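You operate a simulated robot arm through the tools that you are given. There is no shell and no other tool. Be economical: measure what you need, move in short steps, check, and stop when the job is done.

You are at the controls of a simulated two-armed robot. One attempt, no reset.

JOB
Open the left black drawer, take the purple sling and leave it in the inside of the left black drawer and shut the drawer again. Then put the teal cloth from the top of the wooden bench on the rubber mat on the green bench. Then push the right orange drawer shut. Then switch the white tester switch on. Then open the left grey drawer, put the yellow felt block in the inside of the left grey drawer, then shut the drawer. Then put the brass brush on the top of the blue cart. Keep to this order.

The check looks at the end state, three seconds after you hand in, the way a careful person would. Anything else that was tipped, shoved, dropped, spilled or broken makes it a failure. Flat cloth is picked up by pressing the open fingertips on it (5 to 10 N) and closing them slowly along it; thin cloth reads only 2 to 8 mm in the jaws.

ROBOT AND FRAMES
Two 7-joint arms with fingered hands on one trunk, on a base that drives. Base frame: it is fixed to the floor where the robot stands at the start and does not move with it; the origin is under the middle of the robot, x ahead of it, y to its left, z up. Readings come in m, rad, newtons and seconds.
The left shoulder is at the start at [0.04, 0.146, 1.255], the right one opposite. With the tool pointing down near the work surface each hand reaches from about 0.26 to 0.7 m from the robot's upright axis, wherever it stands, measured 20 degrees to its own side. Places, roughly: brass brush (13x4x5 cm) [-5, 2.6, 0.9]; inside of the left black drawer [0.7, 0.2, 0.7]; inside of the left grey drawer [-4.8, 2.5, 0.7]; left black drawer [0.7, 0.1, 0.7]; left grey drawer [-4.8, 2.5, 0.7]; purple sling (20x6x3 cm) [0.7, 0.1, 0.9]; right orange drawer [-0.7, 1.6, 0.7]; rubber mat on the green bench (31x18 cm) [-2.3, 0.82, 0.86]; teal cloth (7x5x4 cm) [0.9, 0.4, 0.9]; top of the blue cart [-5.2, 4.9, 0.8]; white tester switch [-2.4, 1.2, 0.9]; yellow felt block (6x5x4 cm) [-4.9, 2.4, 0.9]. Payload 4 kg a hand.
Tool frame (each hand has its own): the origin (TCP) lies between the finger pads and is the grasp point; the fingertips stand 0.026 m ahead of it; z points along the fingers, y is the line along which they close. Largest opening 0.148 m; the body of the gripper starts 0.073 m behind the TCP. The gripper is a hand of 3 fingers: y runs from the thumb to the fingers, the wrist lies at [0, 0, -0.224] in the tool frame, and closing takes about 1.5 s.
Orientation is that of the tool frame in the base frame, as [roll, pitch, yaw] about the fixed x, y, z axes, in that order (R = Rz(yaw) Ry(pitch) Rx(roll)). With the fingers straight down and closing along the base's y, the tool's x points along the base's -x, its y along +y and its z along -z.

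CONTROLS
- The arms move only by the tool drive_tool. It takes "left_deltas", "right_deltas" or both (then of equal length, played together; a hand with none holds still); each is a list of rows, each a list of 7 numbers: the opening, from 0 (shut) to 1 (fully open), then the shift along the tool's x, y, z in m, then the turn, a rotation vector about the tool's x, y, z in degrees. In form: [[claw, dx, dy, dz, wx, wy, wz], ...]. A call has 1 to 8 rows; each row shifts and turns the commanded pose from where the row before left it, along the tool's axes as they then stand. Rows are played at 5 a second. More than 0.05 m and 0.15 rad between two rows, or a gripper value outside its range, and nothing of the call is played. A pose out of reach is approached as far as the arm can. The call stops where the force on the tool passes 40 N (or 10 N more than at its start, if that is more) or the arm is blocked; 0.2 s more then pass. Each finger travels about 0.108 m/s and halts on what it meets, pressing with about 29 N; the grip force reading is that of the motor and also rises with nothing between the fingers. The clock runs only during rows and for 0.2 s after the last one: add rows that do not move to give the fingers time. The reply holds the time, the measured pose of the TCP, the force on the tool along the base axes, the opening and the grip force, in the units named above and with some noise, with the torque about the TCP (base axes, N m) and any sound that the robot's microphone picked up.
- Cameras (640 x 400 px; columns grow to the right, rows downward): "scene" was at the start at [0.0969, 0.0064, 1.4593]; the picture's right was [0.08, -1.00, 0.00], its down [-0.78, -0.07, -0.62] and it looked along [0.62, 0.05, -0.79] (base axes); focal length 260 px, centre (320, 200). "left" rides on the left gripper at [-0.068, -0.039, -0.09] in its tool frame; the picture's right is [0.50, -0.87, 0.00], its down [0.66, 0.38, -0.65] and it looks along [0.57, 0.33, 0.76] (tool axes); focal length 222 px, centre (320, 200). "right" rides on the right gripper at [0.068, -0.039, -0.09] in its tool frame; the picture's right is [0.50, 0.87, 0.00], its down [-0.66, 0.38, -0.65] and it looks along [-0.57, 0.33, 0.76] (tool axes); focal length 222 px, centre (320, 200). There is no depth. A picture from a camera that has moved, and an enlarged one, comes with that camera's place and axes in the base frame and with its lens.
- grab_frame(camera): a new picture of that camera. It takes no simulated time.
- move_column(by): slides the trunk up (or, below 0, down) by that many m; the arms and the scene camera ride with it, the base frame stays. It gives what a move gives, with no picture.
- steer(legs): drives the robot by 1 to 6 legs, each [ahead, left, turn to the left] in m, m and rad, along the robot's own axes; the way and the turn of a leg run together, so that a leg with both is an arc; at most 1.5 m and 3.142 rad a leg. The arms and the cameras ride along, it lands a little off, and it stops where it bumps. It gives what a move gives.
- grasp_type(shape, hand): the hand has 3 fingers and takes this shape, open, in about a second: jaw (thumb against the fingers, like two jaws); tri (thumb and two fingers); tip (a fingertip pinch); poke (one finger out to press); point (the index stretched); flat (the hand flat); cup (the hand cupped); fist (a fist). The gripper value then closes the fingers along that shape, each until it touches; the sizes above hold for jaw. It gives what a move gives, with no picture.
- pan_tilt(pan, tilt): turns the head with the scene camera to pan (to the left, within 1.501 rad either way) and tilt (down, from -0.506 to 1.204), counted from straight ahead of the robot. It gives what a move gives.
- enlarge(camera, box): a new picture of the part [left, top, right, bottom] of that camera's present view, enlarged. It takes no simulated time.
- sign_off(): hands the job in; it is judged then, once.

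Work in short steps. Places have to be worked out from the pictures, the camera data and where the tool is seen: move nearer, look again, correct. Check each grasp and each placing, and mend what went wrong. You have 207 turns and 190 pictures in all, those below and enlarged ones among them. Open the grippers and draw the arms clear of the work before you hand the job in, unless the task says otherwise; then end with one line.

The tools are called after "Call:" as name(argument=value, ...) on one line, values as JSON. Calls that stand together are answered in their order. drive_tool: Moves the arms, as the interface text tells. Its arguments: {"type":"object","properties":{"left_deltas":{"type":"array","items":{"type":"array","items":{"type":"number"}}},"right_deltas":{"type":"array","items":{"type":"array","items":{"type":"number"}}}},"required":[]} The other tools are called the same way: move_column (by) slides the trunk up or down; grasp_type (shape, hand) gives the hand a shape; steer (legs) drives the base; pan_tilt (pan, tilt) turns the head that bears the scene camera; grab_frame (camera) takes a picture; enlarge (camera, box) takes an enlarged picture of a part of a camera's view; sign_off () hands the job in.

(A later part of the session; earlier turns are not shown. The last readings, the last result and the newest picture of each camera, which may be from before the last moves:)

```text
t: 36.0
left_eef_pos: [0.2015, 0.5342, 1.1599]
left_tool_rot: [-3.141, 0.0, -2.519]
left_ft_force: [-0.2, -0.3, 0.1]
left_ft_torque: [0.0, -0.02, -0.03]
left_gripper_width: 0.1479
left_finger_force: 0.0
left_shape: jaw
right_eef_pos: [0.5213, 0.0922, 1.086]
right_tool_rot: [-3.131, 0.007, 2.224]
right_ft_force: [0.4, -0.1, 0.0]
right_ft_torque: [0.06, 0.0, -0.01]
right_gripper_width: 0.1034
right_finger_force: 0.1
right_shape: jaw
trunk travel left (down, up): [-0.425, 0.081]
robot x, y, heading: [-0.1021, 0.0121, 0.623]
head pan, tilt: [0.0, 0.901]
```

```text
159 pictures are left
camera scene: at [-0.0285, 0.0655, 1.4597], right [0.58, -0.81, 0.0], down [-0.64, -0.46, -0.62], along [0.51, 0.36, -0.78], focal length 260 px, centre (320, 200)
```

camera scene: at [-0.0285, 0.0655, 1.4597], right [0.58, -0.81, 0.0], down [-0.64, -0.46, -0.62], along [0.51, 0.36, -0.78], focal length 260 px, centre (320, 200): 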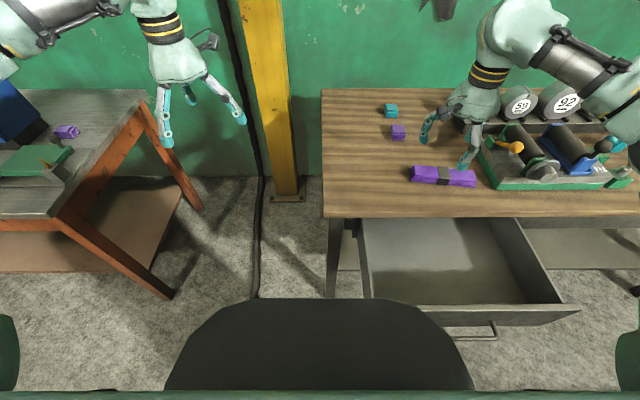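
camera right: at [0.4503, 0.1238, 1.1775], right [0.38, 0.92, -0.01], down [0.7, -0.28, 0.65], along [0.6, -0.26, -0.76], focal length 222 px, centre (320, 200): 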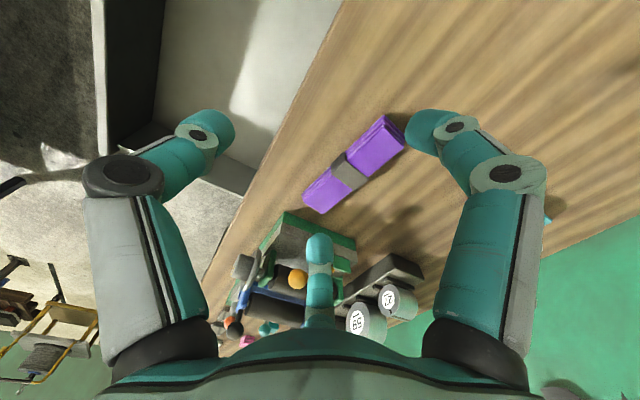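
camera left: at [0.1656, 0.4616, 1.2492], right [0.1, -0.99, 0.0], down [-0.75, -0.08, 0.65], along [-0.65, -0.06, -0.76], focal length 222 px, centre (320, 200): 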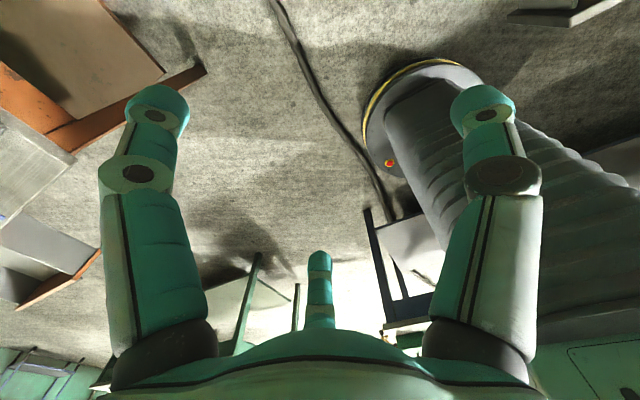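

The sling centre is about [0.642, 0.087], with its long axis about 10° off my present jaw angle. I move above it and align.

Call:
drive_tool(right_deltas=[[0.75, -0.0198, 0.023, 0, 0, 0, 0], [0.75, -0.0198, 0.023, 0, 0, 0, 0], [0.75, -0.0198, 0.023, 0, 0, 0, 0], [0.75, -0.0198, 0.023, 0, 0, 0, 0], [0.75, 0, 0, 0.04, 0, 0, 5.5], [0.75, 0, 0, 0.04, 0, 0, 5.5], [0.75, 0, 0, 0.03, 0, 0, 0], [0.75, 0, 0, 0, 0, 0, 0]])

Call:
grab_frame(camera="right")

Call:
enlarge(camera="scene", box=[360, 80, 560, 220])

```text
t: 37.8
left_eef_pos: [0.2035, 0.5342, 1.1586]
left_tool_rot: [-3.14, 0.0, -2.517]
left_ft_force: [-0.8, 0.4, 0.5]
left_ft_torque: [0.01, 0.03, 0.02]
left_gripper_width: 0.1482
left_finger_force: 0.0
left_shape: jaw
right_eef_pos: [0.6444, 0.0834, 0.9734]
right_tool_rot: [-3.134, 0.008, 2.032]
right_ft_force: [-0.3, 0.2, 0.3]
right_ft_torque: [0.01, -0.01, 0.01]
right_gripper_width: 0.1107
right_finger_force: 0.1
right_shape: jaw
trunk travel left (down, up): [-0.425, 0.081]
robot x, y, heading: [-0.1061, 0.0115, 0.627]
head pan, tilt: [0.0, 0.901]
```

```text
158 pictures are left
camera right: at [0.5806, 0.1291, 1.0643], right [0.55, 0.83, -0.01], down [0.63, -0.41, 0.66], along [0.54, -0.37, -0.75], focal length 222 px, centre (320, 200)
```

right: 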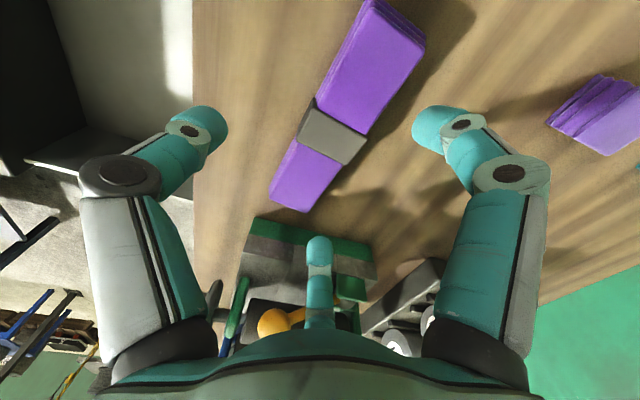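

```text
2.86 times, centred on (460, 150) of scene
camera zoom: at [-0.0265, 0.0666, 1.4596], right [0.58, -0.81, 0.0], down [-0.64, -0.46, -0.62], along [0.5, 0.36, -0.78], focal length 742 px, centre (-80, 343)
```

zoom: 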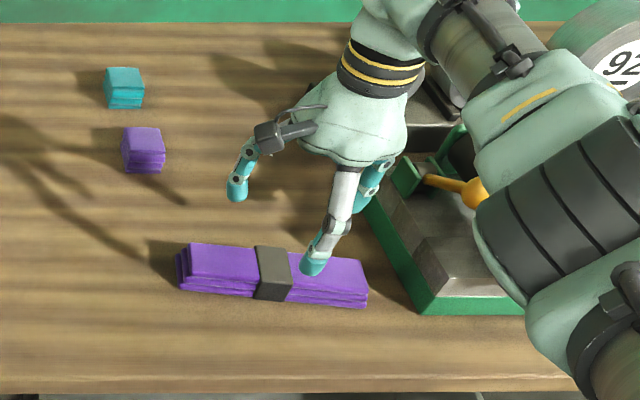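

The grasp alignment is good and the fixture stays about 9 cm away from the nearest finger. I lower in steps and watch the force.

Call:
drive_tool(right_deltas=[[0.75, 0.0, 0.008, 0.035, 0, 0, -3], [0.75, 0, 0, 0.03, 0, 0, 0], [0.75, 0, 0, 0.01, 0, 0, 0], [0.75, 0, 0, 0.0, 0, 0, 0]])

Call:
grab_frame(camera="right")

Call:
enlarge(camera="scene", box=[360, 80, 560, 220])

```text
t: 38.8
left_eef_pos: [0.2006, 0.5345, 1.1584]
left_tool_rot: [-3.141, 0.003, -2.519]
left_ft_force: [1.4, 0.7, -0.2]
left_ft_torque: [0.04, -0.04, -0.05]
left_gripper_width: 0.148
left_finger_force: 0.1
left_shape: jaw
right_eef_pos: [0.6449, 0.0787, 0.9055]
right_tool_rot: [-3.138, 0.01, 2.085]
right_ft_force: [0.6, -1.6, 12.6]
right_ft_torque: [0.83, -0.03, -0.03]
right_gripper_width: 0.1097
right_finger_force: 0.1
right_shape: jaw
right hand out of reach, approached as far as the arm can: row 1, 2
trunk travel left (down, up): [-0.425, 0.081]
robot x, y, heading: [-0.1032, 0.0103, 0.626]
head pan, tilt: [0.0, 0.901]
```

```text
156 pictures are left
camera right: at [0.579, 0.1198, 0.9966], right [0.51, 0.86, -0.01], down [0.65, -0.38, 0.66], along [0.56, -0.34, -0.75], focal length 222 px, centre (320, 200)
```

right: 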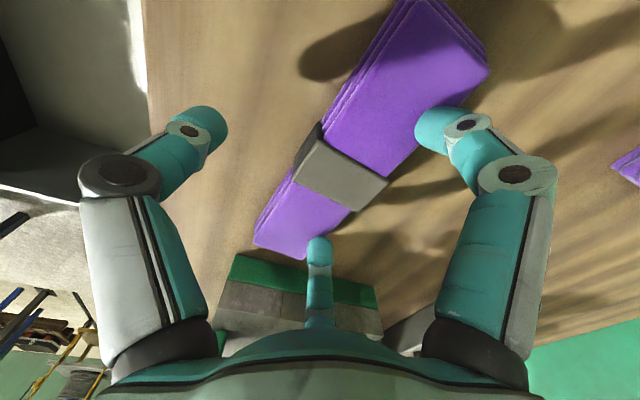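

```text
2.86 times, centred on (460, 150) of scene
camera zoom: at [-0.0283, 0.0672, 1.4597], right [0.58, -0.81, 0.0], down [-0.64, -0.46, -0.62], along [0.51, 0.36, -0.78], focal length 742 px, centre (-80, 343)
```

zoom: 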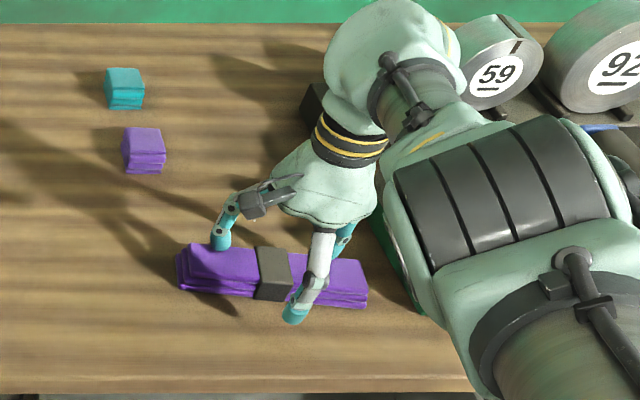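

The front-left finger is resting on the sling top (12.6 N) and the arm is at its reach limit. I lift, drive forward 4.5 cm (the drawer front is still clear of my trunk), and redo the approach.

Call:
drive_tool(right_deltas=[[0.85, 0, 0, -0.04, 0, 0, 0], [0.85, 0, 0, -0.02, 0, 0, 0]])

Call:
steer(legs=[[0.045, 0.0, 0]])

Call:
grab_frame(camera="right")

Call:
grab_frame(camera="scene")

```text
t: 39.4
left_eef_pos: [0.2026, 0.5347, 1.1588]
left_tool_rot: [-3.141, 0.0, -2.518]
left_ft_force: [-0.9, -0.2, -0.2]
left_ft_torque: [0.03, -0.02, -0.01]
left_gripper_width: 0.1478
left_finger_force: 0.0
left_shape: jaw
right_eef_pos: [0.6506, 0.0831, 0.9652]
right_tool_rot: [-3.129, 0.008, 2.086]
right_ft_force: [-0.4, -0.1, 0.5]
right_ft_torque: [0.02, 0.01, 0.03]
right_gripper_width: 0.1255
right_finger_force: 0.0
right_shape: jaw
right hand out of reach, approached as far as the arm can: row 2
trunk travel left (down, up): [-0.425, 0.081]
robot x, y, heading: [-0.106, 0.0098, 0.624]
head pan, tilt: [0.0, 0.901]
```

```text
t: 40.3
left_eef_pos: [0.2329, 0.557, 1.1626]
left_tool_rot: [3.141, 0.007, -2.519]
left_ft_force: [-0.9, 0.1, 0.7]
left_ft_torque: [0.04, -0.04, 0.01]
left_gripper_width: 0.1478
left_finger_force: 0.2
left_shape: jaw
right_eef_pos: [0.6822, 0.1028, 0.9691]
right_tool_rot: [-3.136, 0.006, 2.084]
right_ft_force: [-0.4, 0.2, 0.1]
right_ft_torque: [0.01, -0.03, -0.01]
right_gripper_width: 0.1256
right_finger_force: 0.0
right_shape: jaw
trunk travel left (down, up): [-0.425, 0.081]
robot x, y, heading: [-0.0699, 0.0364, 0.623]
head pan, tilt: [0.0, 0.901]
```

```text
154 pictures are left
camera right: at [0.6162, 0.1444, 1.0597], right [0.51, 0.86, -0.01], down [0.65, -0.38, 0.66], along [0.56, -0.34, -0.75], focal length 222 px, centre (320, 200)
```

right: 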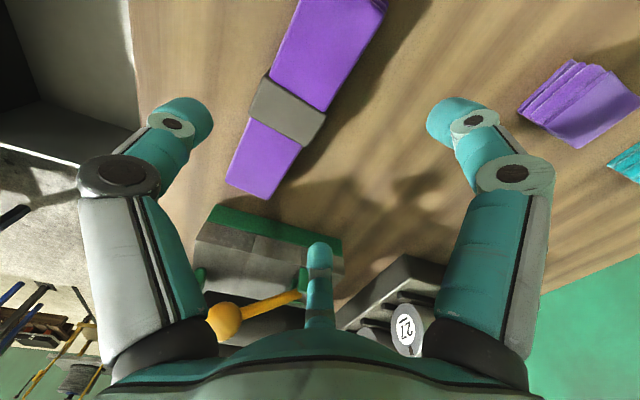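

```text
153 pictures are left
camera scene: at [0.0015, 0.087, 1.4602], right [0.58, -0.81, 0.0], down [-0.63, -0.46, -0.63], along [0.51, 0.37, -0.78], focal length 260 px, centre (320, 200)
```

scene: 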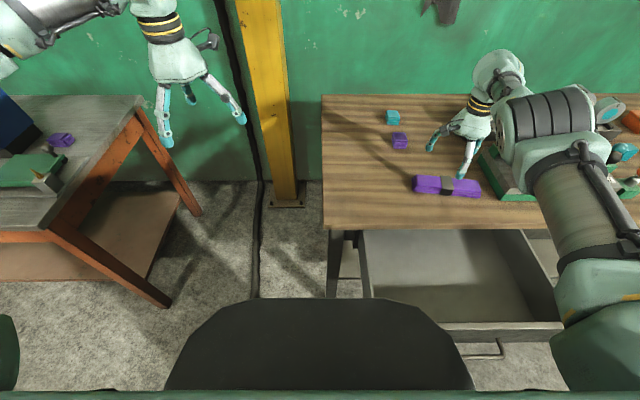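

The sling centre is [0.653, 0.087] with its top near 0.88. I shift back 3.3 cm and lower around it.

Call:
drive_tool(right_deltas=[[0.85, 0, -0.033, 0, 0, 0, 0], [0.85, 0, 0, 0.03, 0, 0, 0], [0.85, 0, 0, 0.03, 0, 0, 0], [0.85, 0, 0, 0.02, 0, 0, 0], [0.85, 0, 0, 0.0, 0, 0, 0]])

Call:
grab_frame(camera="right")

Call:
enlarge(camera="scene", box=[360, 100, 560, 240])

```text
t: 41.5
left_eef_pos: [0.2383, 0.5604, 1.1589]
left_tool_rot: [3.141, 0.003, -2.52]
left_ft_force: [0.7, 0.2, 0.5]
left_ft_torque: [-0.04, 0.01, 0.01]
left_gripper_width: 0.1481
left_finger_force: 0.0
left_shape: jaw
right_eef_pos: [0.6814, 0.0942, 0.8976]
right_tool_rot: [-3.131, 0.006, 2.083]
right_ft_force: [-1.1, 0.3, -0.2]
right_ft_torque: [0.02, 0.01, 0.02]
right_gripper_width: 0.1255
right_finger_force: 0.1
right_shape: jaw
right hand out of reach, approached as far as the arm can: row 1, 3, 4
trunk travel left (down, up): [-0.425, 0.081]
robot x, y, heading: [-0.0672, 0.0383, 0.622]
head pan, tilt: [0.0, 0.901]
```

```text
152 pictures are left
camera right: at [0.616, 0.1359, 0.9882], right [0.51, 0.86, -0.01], down [0.66, -0.38, 0.65], along [0.56, -0.34, -0.76], focal length 222 px, centre (320, 200)
```

right: 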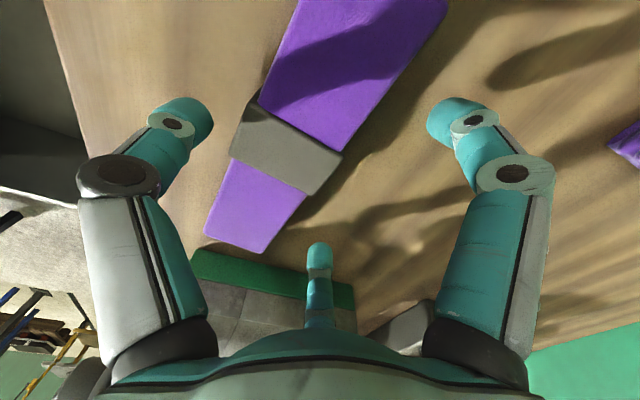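

```text
2.86 times, centred on (460, 170) of scene
camera zoom: at [0.0086, 0.0917, 1.4596], right [0.58, -0.81, 0.0], down [-0.64, -0.46, -0.62], along [0.5, 0.36, -0.78], focal length 742 px, centre (-80, 286)
```

zoom: 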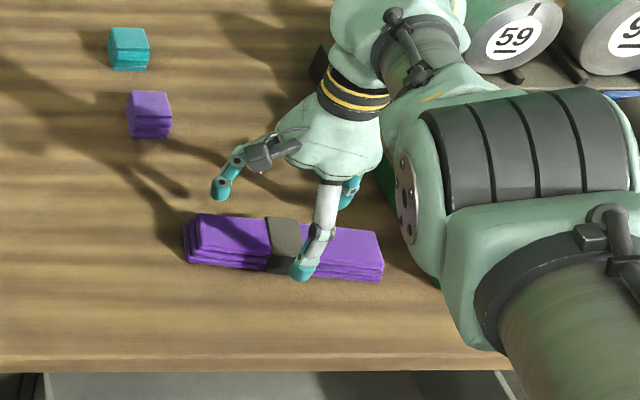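

The commanded pose had run ahead of the arm's reach. I pull back 2.5 cm along the closing direction and check the measured pose.

Call:
drive_tool(right_deltas=[[0.85, 0.004, -0.015, -0.01, 0, 0, 0], [0.85, 0.004, -0.015, 0, 0, 0, 0], [0.85, 0, 0, 0.0, 0, 0, 0]])

```text
t: 42.3
left_eef_pos: [0.2391, 0.5603, 1.1588]
left_tool_rot: [-3.141, 0.001, -2.519]
left_ft_force: [-0.5, -0.8, 0.3]
left_ft_torque: [0.0, 0.02, -0.02]
left_gripper_width: 0.1476
left_finger_force: 0.1
left_shape: jaw
right_eef_pos: [0.6819, 0.0953, 0.9014]
right_tool_rot: [-3.127, 0.007, 2.083]
right_ft_force: [0.1, 0.0, -0.2]
right_ft_torque: [-0.01, -0.01, -0.03]
right_gripper_width: 0.1256
right_finger_force: 0.0
right_shape: jaw
right hand out of reach, approached as far as the arm can: row 1, 2
trunk travel left (down, up): [-0.425, 0.081]
robot x, y, heading: [-0.0699, 0.0355, 0.623]
head pan, tilt: [0.0, 0.901]
```

Moving closer is "out of reach" too, so this is a wrist limit in this roll, not extension. I lift and turn the wrist the other way, 180°, which grips the same line with the thumb on the far side.

Call:
drive_tool(right_deltas=[[0.85, 0, 0, -0.05, 0, 0, 0], [0.85, 0, 0, -0.05, 0, 0, 0], [0.85, 0, 0, -0.03, 0, 0, -8], [0.85, 0, 0, -0.03, 0, 0, -8], [0.85, 0, 0, 0, 0, 0, -8], [0.85, 0, 0, 0, 0, 0, -8], [0.85, 0, 0, 0, 0, 0, -8], [0.85, 0, 0, 0, 0, 0, -8]])

Call:
drive_tool(right_deltas=[[0.85, 0, 0, 0, 0, 0, -8.25], [0.85, 0, 0, 0, 0, 0, -8.25], [0.85, 0, 0, 0, 0, 0, -8.25], [0.85, 0, 0, 0, 0, 0, -8.25], [0.85, 0, 0, 0, 0, 0, -8.25], [0.85, 0, 0, 0, 0, 0, -8.25], [0.85, 0, 0, 0, 0, 0, -8.25], [0.85, 0, 0, 0, 0, 0, -8.25]])

Call:
drive_tool(right_deltas=[[0.85, 0, 0, 0, 0, 0, -8.25], [0.85, 0, 0, 0, 0, 0, -8.25], [0.85, 0, 0, 0, 0, 0, -8.25], [0.85, 0, 0, 0, 0, 0, -8.25], [0.85, 0, 0, 0, 0, 0, -8.25], [0.85, 0, 0, 0, 0, 0, -8.25], [0.85, 0, 0, 0, 0, 0, -8.25], [0.85, 0, 0, 0, 0, 0, -8.25]])

```text
t: 44.1
left_eef_pos: [0.2391, 0.56, 1.1587]
left_tool_rot: [3.141, 0.001, -2.519]
left_ft_force: [-0.2, -1.0, -0.2]
left_ft_torque: [0.02, -0.02, 0.0]
left_gripper_width: 0.1478
left_finger_force: 0.0
left_shape: jaw
right_eef_pos: [0.6933, 0.1007, 1.0602]
right_tool_rot: [-3.127, -0.001, 2.924]
right_ft_force: [-0.7, -0.1, 0.8]
right_ft_torque: [-0.01, 0.02, -0.01]
right_gripper_width: 0.1257
right_finger_force: 0.0
right_shape: jaw
right hand out of reach, approached as far as the arm can: row 1, 2
trunk travel left (down, up): [-0.425, 0.081]
robot x, y, heading: [-0.0708, 0.0375, 0.623]
head pan, tilt: [0.0, 0.901]
```

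```text
t: 45.9
left_eef_pos: [0.2386, 0.5604, 1.159]
left_tool_rot: [-3.14, 0.0, -2.519]
left_ft_force: [0.1, -0.1, 0.0]
left_ft_torque: [0.01, 0.01, 0.03]
left_gripper_width: 0.1478
left_finger_force: 0.1
left_shape: jaw
right_eef_pos: [0.6931, 0.0995, 1.0606]
right_tool_rot: [-3.139, -0.013, -2.209]
right_ft_force: [-0.1, -0.1, 0.4]
right_ft_torque: [0.01, 0.03, -0.02]
right_gripper_width: 0.1254
right_finger_force: 0.2
right_shape: jaw
trunk travel left (down, up): [-0.425, 0.081]
robot x, y, heading: [-0.0713, 0.0366, 0.617]
head pan, tilt: [0.0, 0.901]
```

```text
t: 47.7
left_eef_pos: [0.2397, 0.5592, 1.1579]
left_tool_rot: [3.141, 0.001, -2.519]
left_ft_force: [0.1, 0.6, 0.4]
left_ft_torque: [-0.02, -0.01, 0.0]
left_gripper_width: 0.148
left_finger_force: 0.0
left_shape: jaw
right_eef_pos: [0.6927, 0.101, 1.0605]
right_tool_rot: [3.128, -0.008, -1.054]
right_ft_force: [0.7, -0.7, 0.2]
right_ft_torque: [-0.01, -0.01, -0.03]
right_gripper_width: 0.1256
right_finger_force: 0.1
right_shape: jaw
trunk travel left (down, up): [-0.425, 0.081]
robot x, y, heading: [-0.071, 0.0385, 0.623]
head pan, tilt: [0.0, 0.901]
```

That direction has full range. I move over the sling at [0.653, 0.087] and lower to just above it.

Call:
drive_tool(right_deltas=[[0.8, -0.0076, 0.0417, 0, 0, 0, 0], [0.8, 0, 0, 0.04, 0, 0, 0], [0.8, 0, 0, 0.04, 0, 0, 0], [0.8, 0, 0, 0.03, 0, 0, 0], [0.8, 0, 0, 0, 0, 0, 0]])

Call:
grab_frame(camera="right")

Call:
enlarge(camera="scene", box=[360, 100, 560, 240])

```text
t: 48.9
left_eef_pos: [0.2391, 0.5599, 1.1598]
left_tool_rot: [-3.142, 0.0, -2.52]
left_ft_force: [-0.4, 1.3, 0.0]
left_ft_torque: [0.01, 0.0, 0.01]
left_gripper_width: 0.1479
left_finger_force: 0.0
left_shape: jaw
right_eef_pos: [0.6904, 0.1014, 0.949]
right_tool_rot: [3.128, -0.008, -1.056]
right_ft_force: [0.3, -0.9, 0.3]
right_ft_torque: [-0.02, 0.04, 0.0]
right_gripper_width: 0.1186
right_finger_force: 0.0
right_shape: jaw
right hand out of reach, approached as far as the arm can: row 1
trunk travel left (down, up): [-0.425, 0.081]
robot x, y, heading: [-0.074, 0.034, 0.624]
head pan, tilt: [0.0, 0.901]
```

```text
150 pictures are left
camera right: at [0.758, 0.0622, 1.0408], right [-0.51, -0.86, 0.01], down [-0.65, 0.39, 0.65], along [-0.57, 0.32, -0.76], focal length 222 px, centre (320, 200)
```

right: 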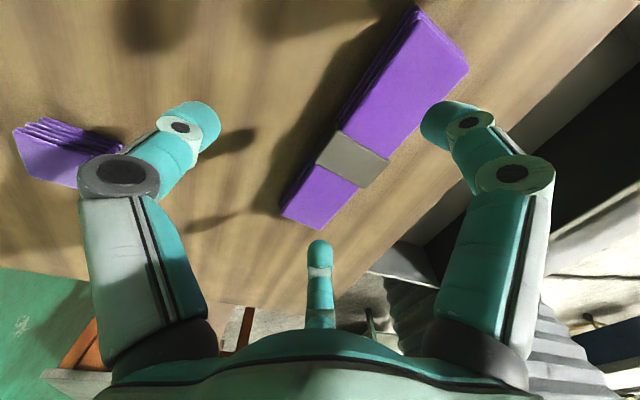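

```text
2.86 times, centred on (460, 170) of scene
camera zoom: at [0.0088, 0.0924, 1.4595], right [0.58, -0.81, 0.0], down [-0.64, -0.46, -0.62], along [0.5, 0.36, -0.78], focal length 742 px, centre (-80, 286)
```

zoom: 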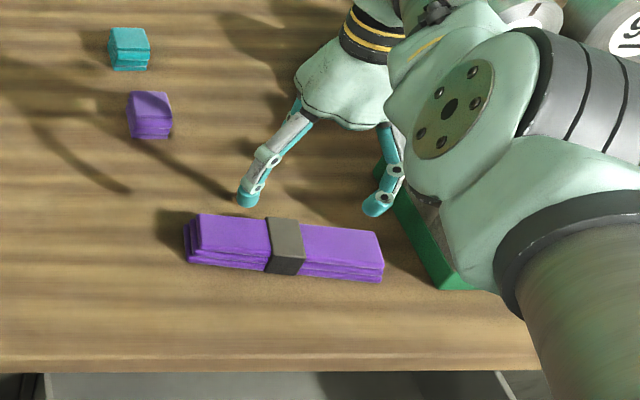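

Vertical moves work but the retreat was refused, so I probe with small steps to see which direction is limited.

Call:
drive_tool(right_deltas=[[0.8, 0, 0.01, -0.01, 0, 0, 0], [0.8, 0, 0.01, 0, 0, 0, 0], [0.8, -0.01, 0.0, 0, 0, 0, 0], [0.8, 0, 0.01, 0, 0, 0, 0], [0.8, 0, 0.0, 0, 0, 0, 0]])

```text
t: 50.1
left_eef_pos: [0.2388, 0.5592, 1.1581]
left_tool_rot: [3.141, 0.001, -2.517]
left_ft_force: [-0.4, -0.2, -0.8]
left_ft_torque: [-0.02, 0.01, 0.01]
left_gripper_width: 0.1479
left_finger_force: 0.0
left_shape: jaw
right_eef_pos: [0.6609, 0.095, 0.9614]
right_tool_rot: [3.13, -0.006, -1.058]
right_ft_force: [-1.0, 0.0, 0.3]
right_ft_torque: [0.01, 0.0, -0.01]
right_gripper_width: 0.1187
right_finger_force: 0.1
right_shape: jaw
trunk travel left (down, up): [-0.425, 0.081]
robot x, y, heading: [-0.072, 0.0372, 0.621]
head pan, tilt: [0.0, 0.901]
```

Small steps work. I centre on the sling and lower.

Call:
drive_tool(right_deltas=[[0.8, 0.003, 0.01, 0.0, 0, 0, 0], [0.8, 0, 0.0, 0.025, 0, 0, 0], [0.8, 0, 0.0, 0.02, 0, 0, 0], [0.8, 0, 0.0, 0.015, 0, 0, 0], [0.8, 0, 0.0, 0.01, 0, 0, 0], [0.8, 0, 0.0, 0, 0, 0, 0]])

Call:
grab_frame(camera="right")

Call:
enlarge(camera="scene", box=[360, 100, 560, 240])

```text
t: 51.5
left_eef_pos: [0.2394, 0.559, 1.1584]
left_tool_rot: [3.141, 0.0, -2.519]
left_ft_force: [0.5, -0.6, -0.5]
left_ft_torque: [0.01, -0.01, -0.01]
left_gripper_width: 0.1479
left_finger_force: 0.0
left_shape: jaw
right_eef_pos: [0.6536, 0.0867, 0.8905]
right_tool_rot: [3.13, -0.005, -1.058]
right_ft_force: [0.7, -0.1, 0.3]
right_ft_torque: [-0.03, 0.01, 0.0]
right_gripper_width: 0.1186
right_finger_force: 0.1
right_shape: jaw
trunk travel left (down, up): [-0.425, 0.081]
robot x, y, heading: [-0.0685, 0.0379, 0.627]
head pan, tilt: [0.0, 0.901]
```

```text
148 pictures are left
camera right: at [0.7218, 0.0484, 0.9815], right [-0.51, -0.86, 0.01], down [-0.65, 0.39, 0.65], along [-0.57, 0.32, -0.76], focal length 222 px, centre (320, 200)
```

right: 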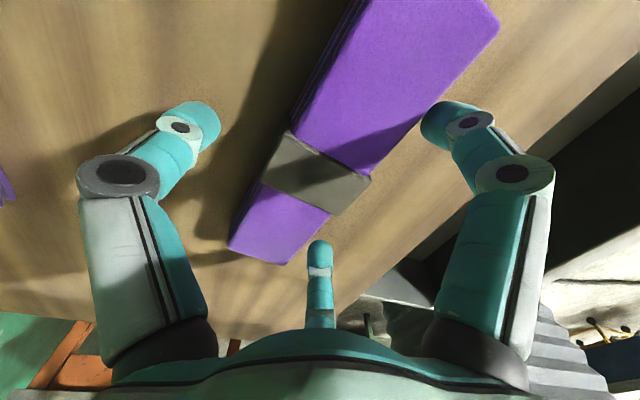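

```text
2.86 times, centred on (460, 170) of scene
camera zoom: at [0.009, 0.0926, 1.4595], right [0.58, -0.81, 0.0], down [-0.64, -0.46, -0.62], along [0.5, 0.36, -0.78], focal length 742 px, centre (-80, 286)
```

zoom: 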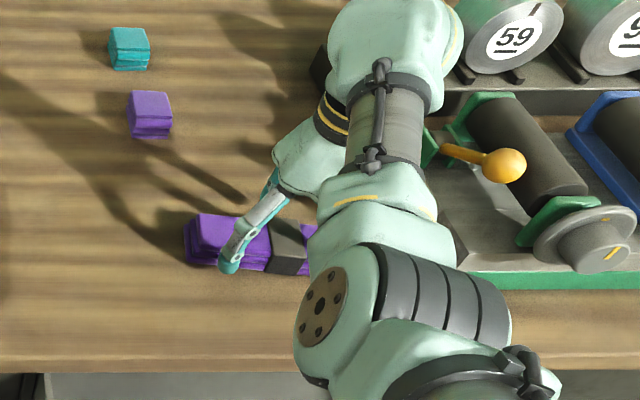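

The fingers straddle the sling. I lower one more centimetre and close.

Call:
drive_tool(right_deltas=[[0.8, 0, 0, 0.008, 0, 0, 0], [0.8, 0, 0.0, 0, 0, 0, 0], [0.4, 0, 0.0, 0, 0, 0, 0], [0.0, 0, 0.0, 0, 0, 0, 0], [0.0, 0, 0.0, 0, 0, 0, 0], [0.0, 0, 0.0, 0, 0, 0, 0], [0.0, 0, 0.0, 0, 0, 0, 0]])

Call:
drive_tool(right_deltas=[[0.0, 0, 0.0, 0, 0, 0, 0], [0.0, 0, 0, -0.02, 0, 0, 0], [0.0, 0, 0, -0.025, 0, 0, 0], [0.0, 0, 0, -0.025, 0, 0, 0]])

Call:
grab_frame(camera="right")

```text
t: 53.1
left_eef_pos: [0.2392, 0.5603, 1.159]
left_tool_rot: [3.141, -0.001, -2.519]
left_ft_force: [0.1, 0.6, -0.4]
left_ft_torque: [0.01, 0.02, 0.04]
left_gripper_width: 0.1479
left_finger_force: 0.1
left_shape: jaw
right_eef_pos: [0.6541, 0.0879, 0.8835]
right_tool_rot: [3.131, -0.006, -1.058]
right_ft_force: [1.2, 0.1, 1.0]
right_ft_torque: [0.09, -0.14, 0.01]
right_gripper_width: 0.055
right_finger_force: 29.0
right_shape: jaw
trunk travel left (down, up): [-0.425, 0.081]
robot x, y, heading: [-0.0712, 0.0359, 0.624]
head pan, tilt: [0.0, 0.901]
```

```text
t: 54.1
left_eef_pos: [0.2396, 0.5611, 1.1597]
left_tool_rot: [-3.141, 0.0, -2.519]
left_ft_force: [-0.2, 0.2, -0.1]
left_ft_torque: [-0.02, -0.02, -0.01]
left_gripper_width: 0.1477
left_finger_force: 0.0
left_shape: jaw
right_eef_pos: [0.6545, 0.0868, 0.9561]
right_tool_rot: [3.13, -0.009, -1.058]
right_ft_force: [0.4, 0.0, -2.6]
right_ft_torque: [-0.02, 0.02, -0.02]
right_gripper_width: 0.0547
right_finger_force: 29.0
right_shape: jaw
trunk travel left (down, up): [-0.425, 0.081]
robot x, y, heading: [-0.0702, 0.0351, 0.62]
head pan, tilt: [0.0, 0.901]
```

```text
146 pictures are left
camera right: at [0.7228, 0.0478, 1.0458], right [-0.51, -0.86, 0.01], down [-0.65, 0.39, 0.65], along [-0.57, 0.32, -0.76], focal length 222 px, centre (320, 200)
```

right: 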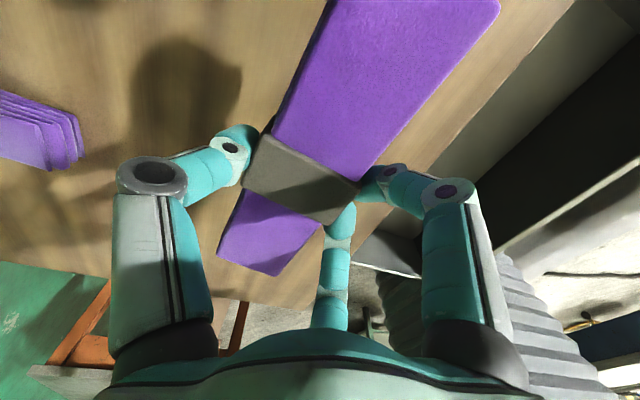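

The sling is held (2.6 N). I carry it back to above the open drawer at about [0.443, -0.05].

Call:
drive_tool(right_deltas=[[0, 0.002, 0.028, 0, 0, 0, -1], [0, 0.002, 0.028, 0, 0, 0, -1], [0, 0.002, 0.028, 0, 0, 0, -1], [0, 0.002, 0.028, 0, 0, 0, -1], [0, 0.002, 0.028, 0, 0, 0, -1], [0, 0.002, 0.028, 0, 0, 0, -1], [0, 0.002, 0.028, 0, 0, 0, 0], [0, 0.002, 0.028, 0, 0, 0, 0]])

Call:
grab_frame(camera="scene")

Call:
grab_frame(camera="right")

```text
t: 55.9
left_eef_pos: [0.2389, 0.561, 1.1583]
left_tool_rot: [3.14, 0.0, -2.519]
left_ft_force: [-0.1, 0.5, -0.6]
left_ft_torque: [0.0, 0.01, 0.01]
left_gripper_width: 0.1476
left_finger_force: 0.0
left_shape: jaw
right_eef_pos: [0.5083, -0.0113, 0.9216]
right_tool_rot: [3.129, -0.009, -0.955]
right_ft_force: [-0.2, -0.4, -2.4]
right_ft_torque: [0.01, 0.03, 0.02]
right_gripper_width: 0.0544
right_finger_force: 29.0
right_shape: jaw
right hand out of reach, approached as far as the arm can: row 6, 7, 8
trunk travel left (down, up): [-0.425, 0.081]
robot x, y, heading: [-0.0679, 0.0406, 0.624]
head pan, tilt: [0.0, 0.901]
```

```text
145 pictures are left
camera scene: at [0.0088, 0.0924, 1.4595], right [0.58, -0.81, 0.0], down [-0.64, -0.46, -0.62], along [0.5, 0.36, -0.78], focal length 260 px, centre (320, 200)
```

scene: 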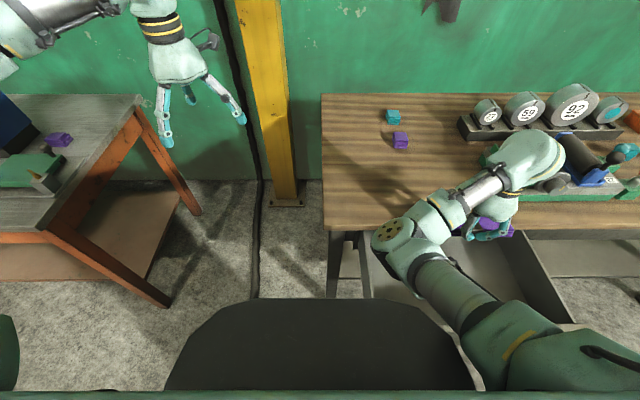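

```text
144 pictures are left
camera right: at [0.5801, -0.0415, 1.0131], right [-0.42, -0.91, 0.01], down [-0.68, 0.33, 0.65], along [-0.6, 0.26, -0.76], focal length 222 px, centre (320, 200)
```

right: 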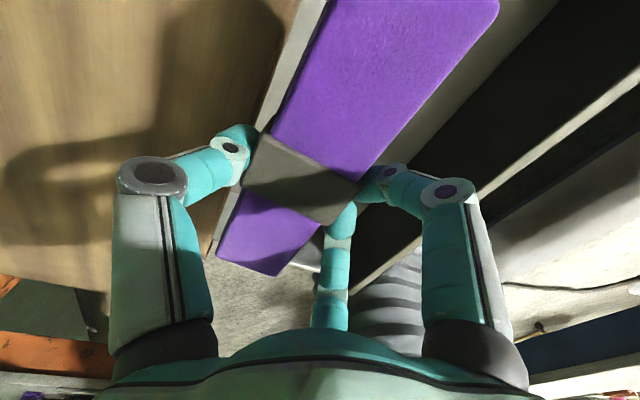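

The arm is cramped close-in, so I let the base carry the hand and back up 7.5 cm to put the sling over the drawer opening.

Call:
steer(legs=[[-0.075, 0.0, 0]])

Call:
grab_frame(camera="right")

Call:
grab_frame(camera="scene")

```text
t: 57.0
left_eef_pos: [0.1819, 0.5189, 1.1558]
left_tool_rot: [-3.14, -0.005, -2.52]
left_ft_force: [1.0, -0.1, 0.2]
left_ft_torque: [-0.02, 0.04, -0.02]
left_gripper_width: 0.1477
left_finger_force: 0.1
left_shape: jaw
right_eef_pos: [0.4502, -0.0531, 0.9207]
right_tool_rot: [3.126, -0.008, -0.957]
right_ft_force: [0.2, 0.7, -2.9]
right_ft_torque: [-0.02, 0.05, 0.01]
right_gripper_width: 0.0545
right_finger_force: 28.7
right_shape: jaw
trunk travel left (down, up): [-0.425, 0.081]
robot x, y, heading: [-0.1272, -0.0108, 0.623]
head pan, tilt: [0.0, 0.901]
```

```text
143 pictures are left
camera right: at [0.5221, -0.0837, 1.0109], right [-0.42, -0.91, 0.02], down [-0.68, 0.33, 0.65], along [-0.6, 0.26, -0.76], focal length 222 px, centre (320, 200)
```

right: 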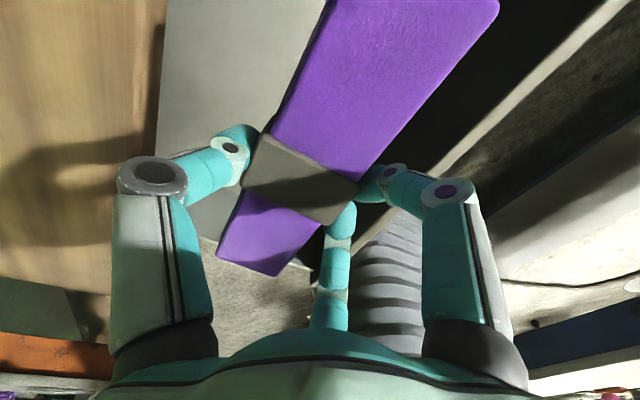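

```text
142 pictures are left
camera scene: at [-0.0476, 0.0514, 1.4591], right [0.58, -0.81, 0.0], down [-0.64, -0.46, -0.62], along [0.5, 0.36, -0.79], focal length 260 px, centre (320, 200)
```

scene: 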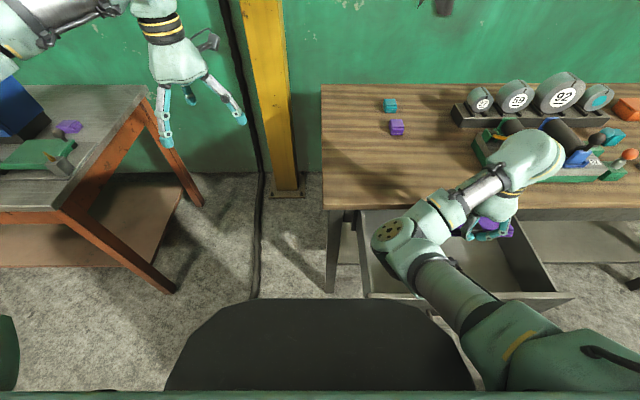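

The sling is centred over the drawer opening. I lower in small steps.

Call:
drive_tool(right_deltas=[[0, 0, 0, 0.025, 0, 0, 0], [0, 0, 0, 0.025, 0, 0, 0], [0, 0, 0, 0.025, 0, 0, 0], [0, 0, 0, 0.025, 0, 0, 0]])

Call:
grab_frame(camera="scene")

Call:
grab_frame(camera="right")

```text
t: 58.0
left_eef_pos: [0.1793, 0.5155, 1.1585]
left_tool_rot: [3.139, 0.0, -2.521]
left_ft_force: [1.1, -0.3, -0.2]
left_ft_torque: [0.02, -0.03, 0.02]
left_gripper_width: 0.1478
left_finger_force: 0.1
left_shape: jaw
right_eef_pos: [0.4459, -0.0556, 0.8199]
right_tool_rot: [3.129, -0.007, -0.957]
right_ft_force: [0.1, 0.5, -2.5]
right_ft_torque: [-0.01, 0.04, -0.02]
right_gripper_width: 0.0542
right_finger_force: 28.8
right_shape: jaw
trunk travel left (down, up): [-0.425, 0.081]
robot x, y, heading: [-0.1315, -0.0074, 0.622]
head pan, tilt: [0.0, 0.901]
```

```text
141 pictures are left
camera scene: at [-0.0507, 0.0485, 1.4594], right [0.58, -0.81, 0.0], down [-0.64, -0.46, -0.62], along [0.5, 0.36, -0.78], focal length 260 px, centre (320, 200)
```

scene: 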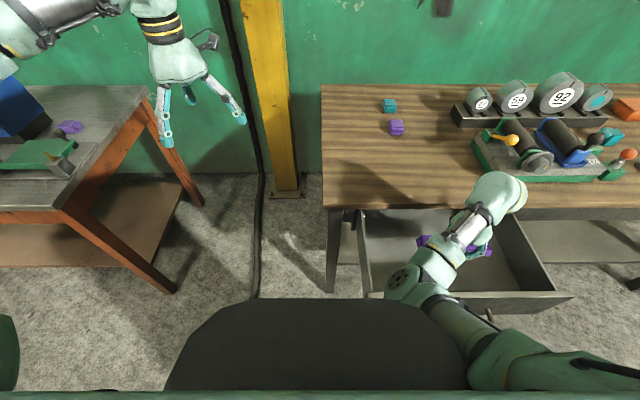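

```text
140 pictures are left
camera right: at [0.518, -0.0859, 0.911], right [-0.42, -0.91, 0.02], down [-0.68, 0.33, 0.65], along [-0.6, 0.26, -0.76], focal length 222 px, centre (320, 200)
```

right: 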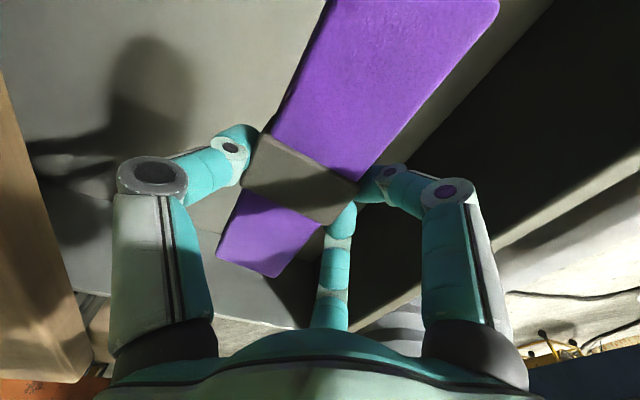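

The sling is inside the drawer walls laterally. I keep lowering, watching the elbow against the drawer front.

Call:
drive_tool(right_deltas=[[0, 0, 0, 0.025, 0, 0, 0], [0, 0, 0, 0.025, 0, 0, 0], [0, 0, 0, 0.015, 0, 0, 0]])

Call:
enlarge(camera="scene", box=[340, 160, 600, 330])

Call:
grab_frame(camera="right")

Call:
grab_frame(camera="left")

```text
t: 58.8
left_eef_pos: [0.1787, 0.5168, 1.1594]
left_tool_rot: [3.142, 0.0, -2.52]
left_ft_force: [0.0, -0.6, -0.8]
left_ft_torque: [-0.02, 0.0, -0.01]
left_gripper_width: 0.1477
left_finger_force: 0.1
left_shape: jaw
right_eef_pos: [0.4448, -0.0578, 0.756]
right_tool_rot: [3.131, -0.008, -0.957]
right_ft_force: [-0.8, 0.2, -3.0]
right_ft_torque: [0.0, 0.05, 0.0]
right_gripper_width: 0.0545
right_finger_force: 29.0
right_shape: jaw
trunk travel left (down, up): [-0.425, 0.081]
robot x, y, heading: [-0.1324, -0.0128, 0.627]
head pan, tilt: [0.0, 0.901]
```

```text
2.35 times, centred on (470, 245) of scene
camera zoom: at [-0.0517, 0.0484, 1.4595], right [0.58, -0.81, 0.0], down [-0.64, -0.46, -0.62], along [0.5, 0.36, -0.78], focal length 611 px, centre (-33, 94)
```

zoom: 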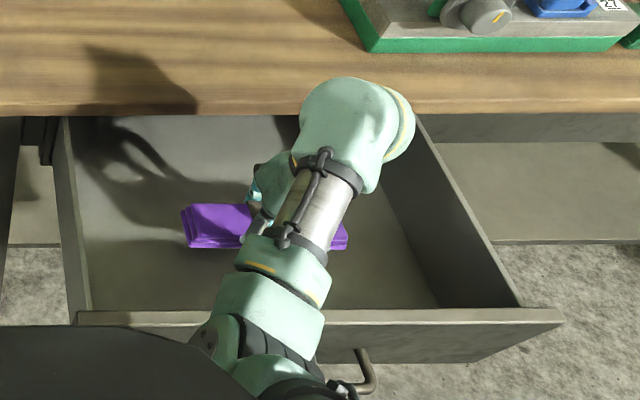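

```text
138 pictures are left
camera right: at [0.5178, -0.0887, 0.8467], right [-0.42, -0.91, 0.01], down [-0.68, 0.33, 0.65], along [-0.6, 0.26, -0.76], focal length 222 px, centre (320, 200)
```

right: 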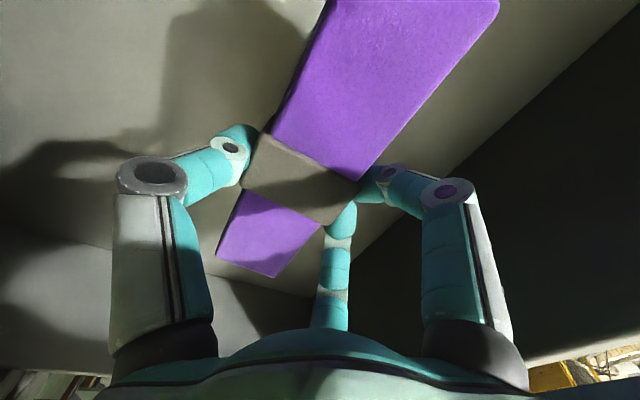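

```text
137 pictures are left
camera left: at [0.2564, 0.5253, 1.2485], right [0.1, -1.0, 0.0], down [-0.75, -0.07, 0.65], along [-0.65, -0.06, -0.76], focal length 222 px, centre (320, 200)
```

left: 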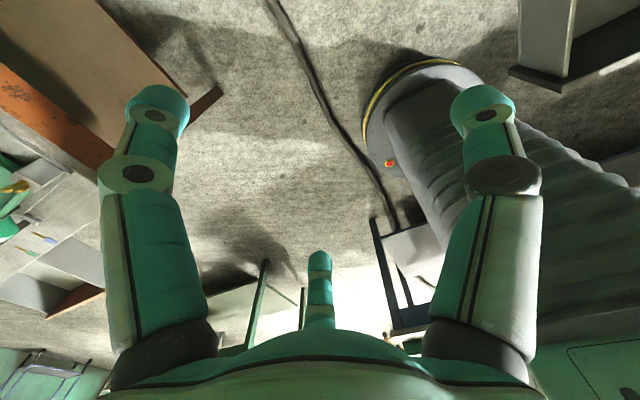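

The elbow is still well above the drawer front (about z 0.95 against 0.78). I lower further toward the drawer floor.

Call:
drive_tool(right_deltas=[[0, 0, 0, 0.02, 0, 0, 0], [0, 0, 0, 0.01, 0, 0, 0], [0, 0, 0, 0.01, 0, 0, 0], [0, 0, 0, 0.0, 0, 0, 0]])

Call:
enlarge(camera="scene", box=[340, 160, 600, 330])

```text
t: 59.8
left_eef_pos: [0.1791, 0.5153, 1.1592]
left_tool_rot: [-3.14, 0.0, -2.52]
left_ft_force: [0.7, 0.1, 0.0]
left_ft_torque: [-0.01, -0.03, -0.03]
left_gripper_width: 0.1479
left_finger_force: 0.0
left_shape: jaw
right_eef_pos: [0.4466, -0.0572, 0.7164]
right_tool_rot: [3.13, -0.008, -0.957]
right_ft_force: [0.7, -0.4, -1.4]
right_ft_torque: [0.0, 0.03, 0.0]
right_gripper_width: 0.0544
right_finger_force: 28.9
right_shape: jaw
trunk travel left (down, up): [-0.425, 0.081]
robot x, y, heading: [-0.1319, -0.0063, 0.622]
head pan, tilt: [0.0, 0.901]
```

```text
2.35 times, centred on (470, 245) of scene
camera zoom: at [-0.0516, 0.0484, 1.4595], right [0.58, -0.81, 0.0], down [-0.64, -0.46, -0.62], along [0.5, 0.36, -0.78], focal length 611 px, centre (-33, 94)
```

zoom: 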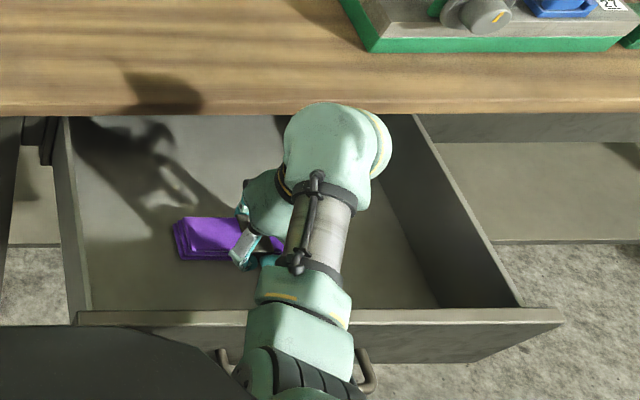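

The force eased from -2.6 to about -1.4 N, so the sling is just touching. I go down slightly more and release.

Call:
drive_tool(right_deltas=[[0, 0, 0, 0.006, 0, 0, 0], [0, 0, 0, 0.0, 0, 0, 0], [0.3, 0, 0, 0, 0, 0, 0], [0.5, 0, 0, 0, 0, 0, 0], [0.55, 0, 0, 0, 0, 0, 0], [0.55, 0, 0, 0, 0, 0, 0]])

Call:
drive_tool(right_deltas=[[0.55, 0, 0, -0.025, 0, 0, 0], [0.55, 0, 0, -0.03, 0, 0, 0], [0.55, 0, 0, -0.03, 0, 0, 0], [0.55, 0, 0, -0.03, 0, 0, 0], [0.55, 0, 0, -0.03, 0, 0, 0], [0.55, 0, 0, -0.03, 0, 0, 0], [0.55, 0, 0, -0.03, 0, 0, 0], [0.55, 0, 0, -0.03, 0, 0, 0]])

Call:
grab_frame(camera="right")

Call:
grab_frame(camera="scene")

```text
t: 61.1
left_eef_pos: [0.1783, 0.5157, 1.1583]
left_tool_rot: [3.141, 0.0, -2.521]
left_ft_force: [-0.5, -0.2, 1.1]
left_ft_torque: [-0.03, 0.0, 0.0]
left_gripper_width: 0.1476
left_finger_force: 0.1
left_shape: jaw
right_eef_pos: [0.4442, -0.0588, 0.7103]
right_tool_rot: [3.125, -0.006, -0.954]
right_ft_force: [-0.5, -0.3, -0.3]
right_ft_torque: [0.02, 0.05, -0.04]
right_gripper_width: 0.0808
right_finger_force: 0.0
right_shape: jaw
trunk travel left (down, up): [-0.425, 0.081]
robot x, y, heading: [-0.1315, -0.0092, 0.624]
head pan, tilt: [0.0, 0.901]
```

```text
t: 63.0
left_eef_pos: [0.1786, 0.5168, 1.1595]
left_tool_rot: [-3.14, -0.001, -2.52]
left_ft_force: [-0.1, -0.3, -0.2]
left_ft_torque: [0.02, -0.02, -0.03]
left_gripper_width: 0.1477
left_finger_force: 0.0
left_shape: jaw
right_eef_pos: [0.4524, -0.0449, 0.9386]
right_tool_rot: [3.128, -0.01, -0.954]
right_ft_force: [0.0, 0.0, 0.0]
right_ft_torque: [0.03, -0.03, -0.04]
right_gripper_width: 0.0812
right_finger_force: 0.0
right_shape: jaw
right hand out of reach, approached as far as the arm can: row 8
trunk travel left (down, up): [-0.425, 0.081]
robot x, y, heading: [-0.1334, -0.0103, 0.621]
head pan, tilt: [0.0, 0.901]
```

```text
135 pictures are left
camera right: at [0.5254, -0.0756, 1.0296], right [-0.42, -0.91, 0.02], down [-0.68, 0.33, 0.65], along [-0.6, 0.26, -0.76], focal length 222 px, centre (320, 200)
```

right: 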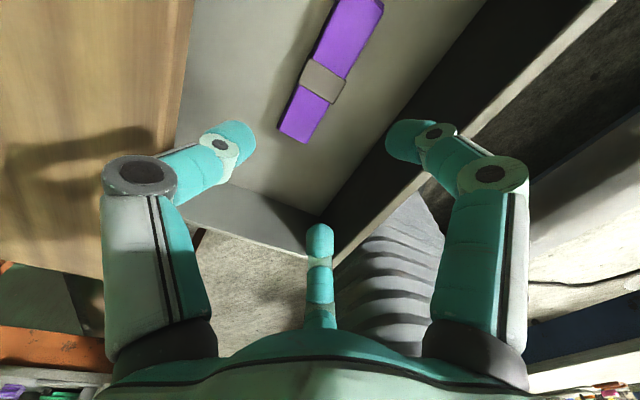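

```text
134 pictures are left
camera scene: at [-0.0519, 0.049, 1.4595], right [0.58, -0.81, 0.0], down [-0.64, -0.46, -0.62], along [0.5, 0.36, -0.78], focal length 260 px, centre (320, 200)
```

scene: 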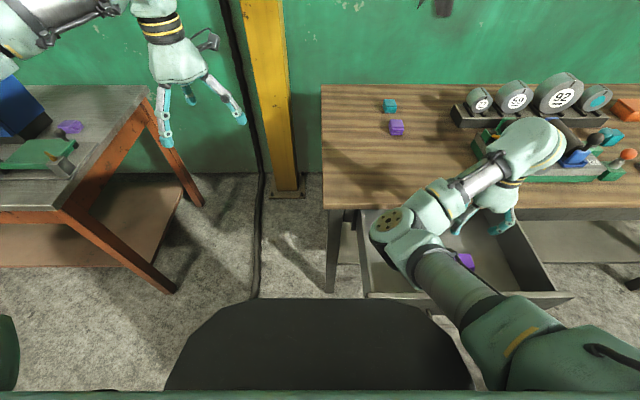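

The sling lies in the drawer. To close it I back off with the hand high, then turn the hand to its natural orientation to push on the handle.

Call:
steer(legs=[[-0.33, 0.0, 0]])

Call:
drive_tool(right_deltas=[[0.3, 0, 0, -0.01, 0, 0, 8.25], [0.3, 0, 0, -0.01, 0, 0, 8.25], [0, 0, 0, 0, 0, 0, 8.25], [0, 0, 0, 0, 0, 0, 8.25], [0, 0, 0, 0, 0, 0, 8.25], [0, 0, 0, 0, 0, 0, 8.25], [0, 0, 0, 0, 0, 0, 8.25], [0, 0, 0, 0, 0, 0, 8.25]])

Call:
drive_tool(right_deltas=[[0, 0, 0, 0, 0, 0, 8.25], [0, 0, 0, 0, 0, 0, 8.25], [0, 0, 0, 0, 0, 0, 7], [0, -0.01, 0, 0, 0, -7, 0], [0, -0.01, 0, 0, 0, -7, 0], [0, -0.01, 0, 0, 0, -7, 0], [0, 0, 0, 0, 0, 0, 0]])

Call:
grab_frame(camera="scene")

```text
t: 65.1
left_eef_pos: [-0.086, 0.3249, 1.158]
left_tool_rot: [3.141, -0.001, -2.522]
left_ft_force: [0.1, 0.1, -0.7]
left_ft_torque: [0.03, -0.01, -0.01]
left_gripper_width: 0.1478
left_finger_force: 0.1
left_shape: jaw
right_eef_pos: [0.1862, -0.2382, 0.9381]
right_tool_rot: [3.127, -0.007, -0.959]
right_ft_force: [-0.3, 0.1, -0.9]
right_ft_torque: [-0.02, -0.03, -0.04]
right_gripper_width: 0.0812
right_finger_force: 0.0
right_shape: jaw
trunk travel left (down, up): [-0.425, 0.081]
robot x, y, heading: [-0.3973, -0.1994, 0.618]
head pan, tilt: [0.0, 0.901]
```

```text
t: 66.9
left_eef_pos: [-0.0868, 0.3242, 1.1579]
left_tool_rot: [3.14, 0.0, -2.522]
left_ft_force: [0.1, -0.1, 0.4]
left_ft_torque: [0.01, 0.0, 0.04]
left_gripper_width: 0.1476
left_finger_force: 0.1
left_shape: jaw
right_eef_pos: [0.1858, -0.2381, 0.9591]
right_tool_rot: [-3.14, -0.014, -2.113]
right_ft_force: [-0.7, 0.8, 0.3]
right_ft_torque: [-0.01, -0.02, 0.01]
right_gripper_width: 0.0
right_finger_force: 28.6
right_shape: jaw
trunk travel left (down, up): [-0.425, 0.081]
robot x, y, heading: [-0.3996, -0.2003, 0.623]
head pan, tilt: [0.0, 0.901]
```

```text
t: 68.5
left_eef_pos: [-0.0877, 0.323, 1.1592]
left_tool_rot: [-3.141, 0.001, -2.523]
left_ft_force: [0.2, 0.3, -0.2]
left_ft_torque: [-0.01, 0.0, 0.0]
left_gripper_width: 0.1479
left_finger_force: 0.1
left_shape: jaw
right_eef_pos: [0.21, -0.2208, 0.9628]
right_tool_rot: [-3.131, 0.356, -2.519]
right_ft_force: [0.1, -0.4, -0.2]
right_ft_torque: [0.03, 0.02, 0.03]
right_gripper_width: 0.0001
right_finger_force: 29.1
right_shape: jaw
trunk travel left (down, up): [-0.425, 0.081]
robot x, y, heading: [-0.4006, -0.1969, 0.617]
head pan, tilt: [0.0, 0.901]
```

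```text
133 pictures are left
camera scene: at [-0.3193, -0.1432, 1.4595], right [0.58, -0.81, 0.0], down [-0.64, -0.46, -0.62], along [0.51, 0.36, -0.78], focal length 260 px, centre (320, 200)
```

scene: 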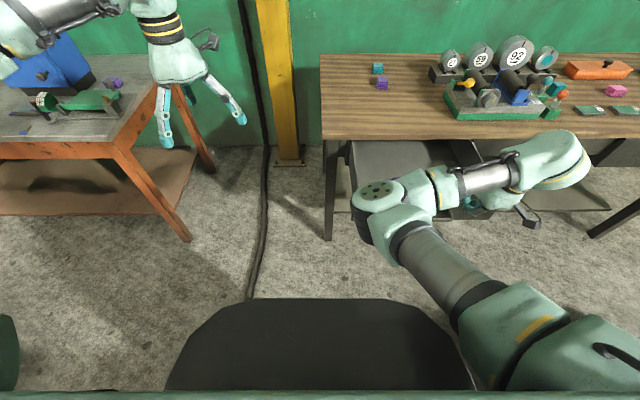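

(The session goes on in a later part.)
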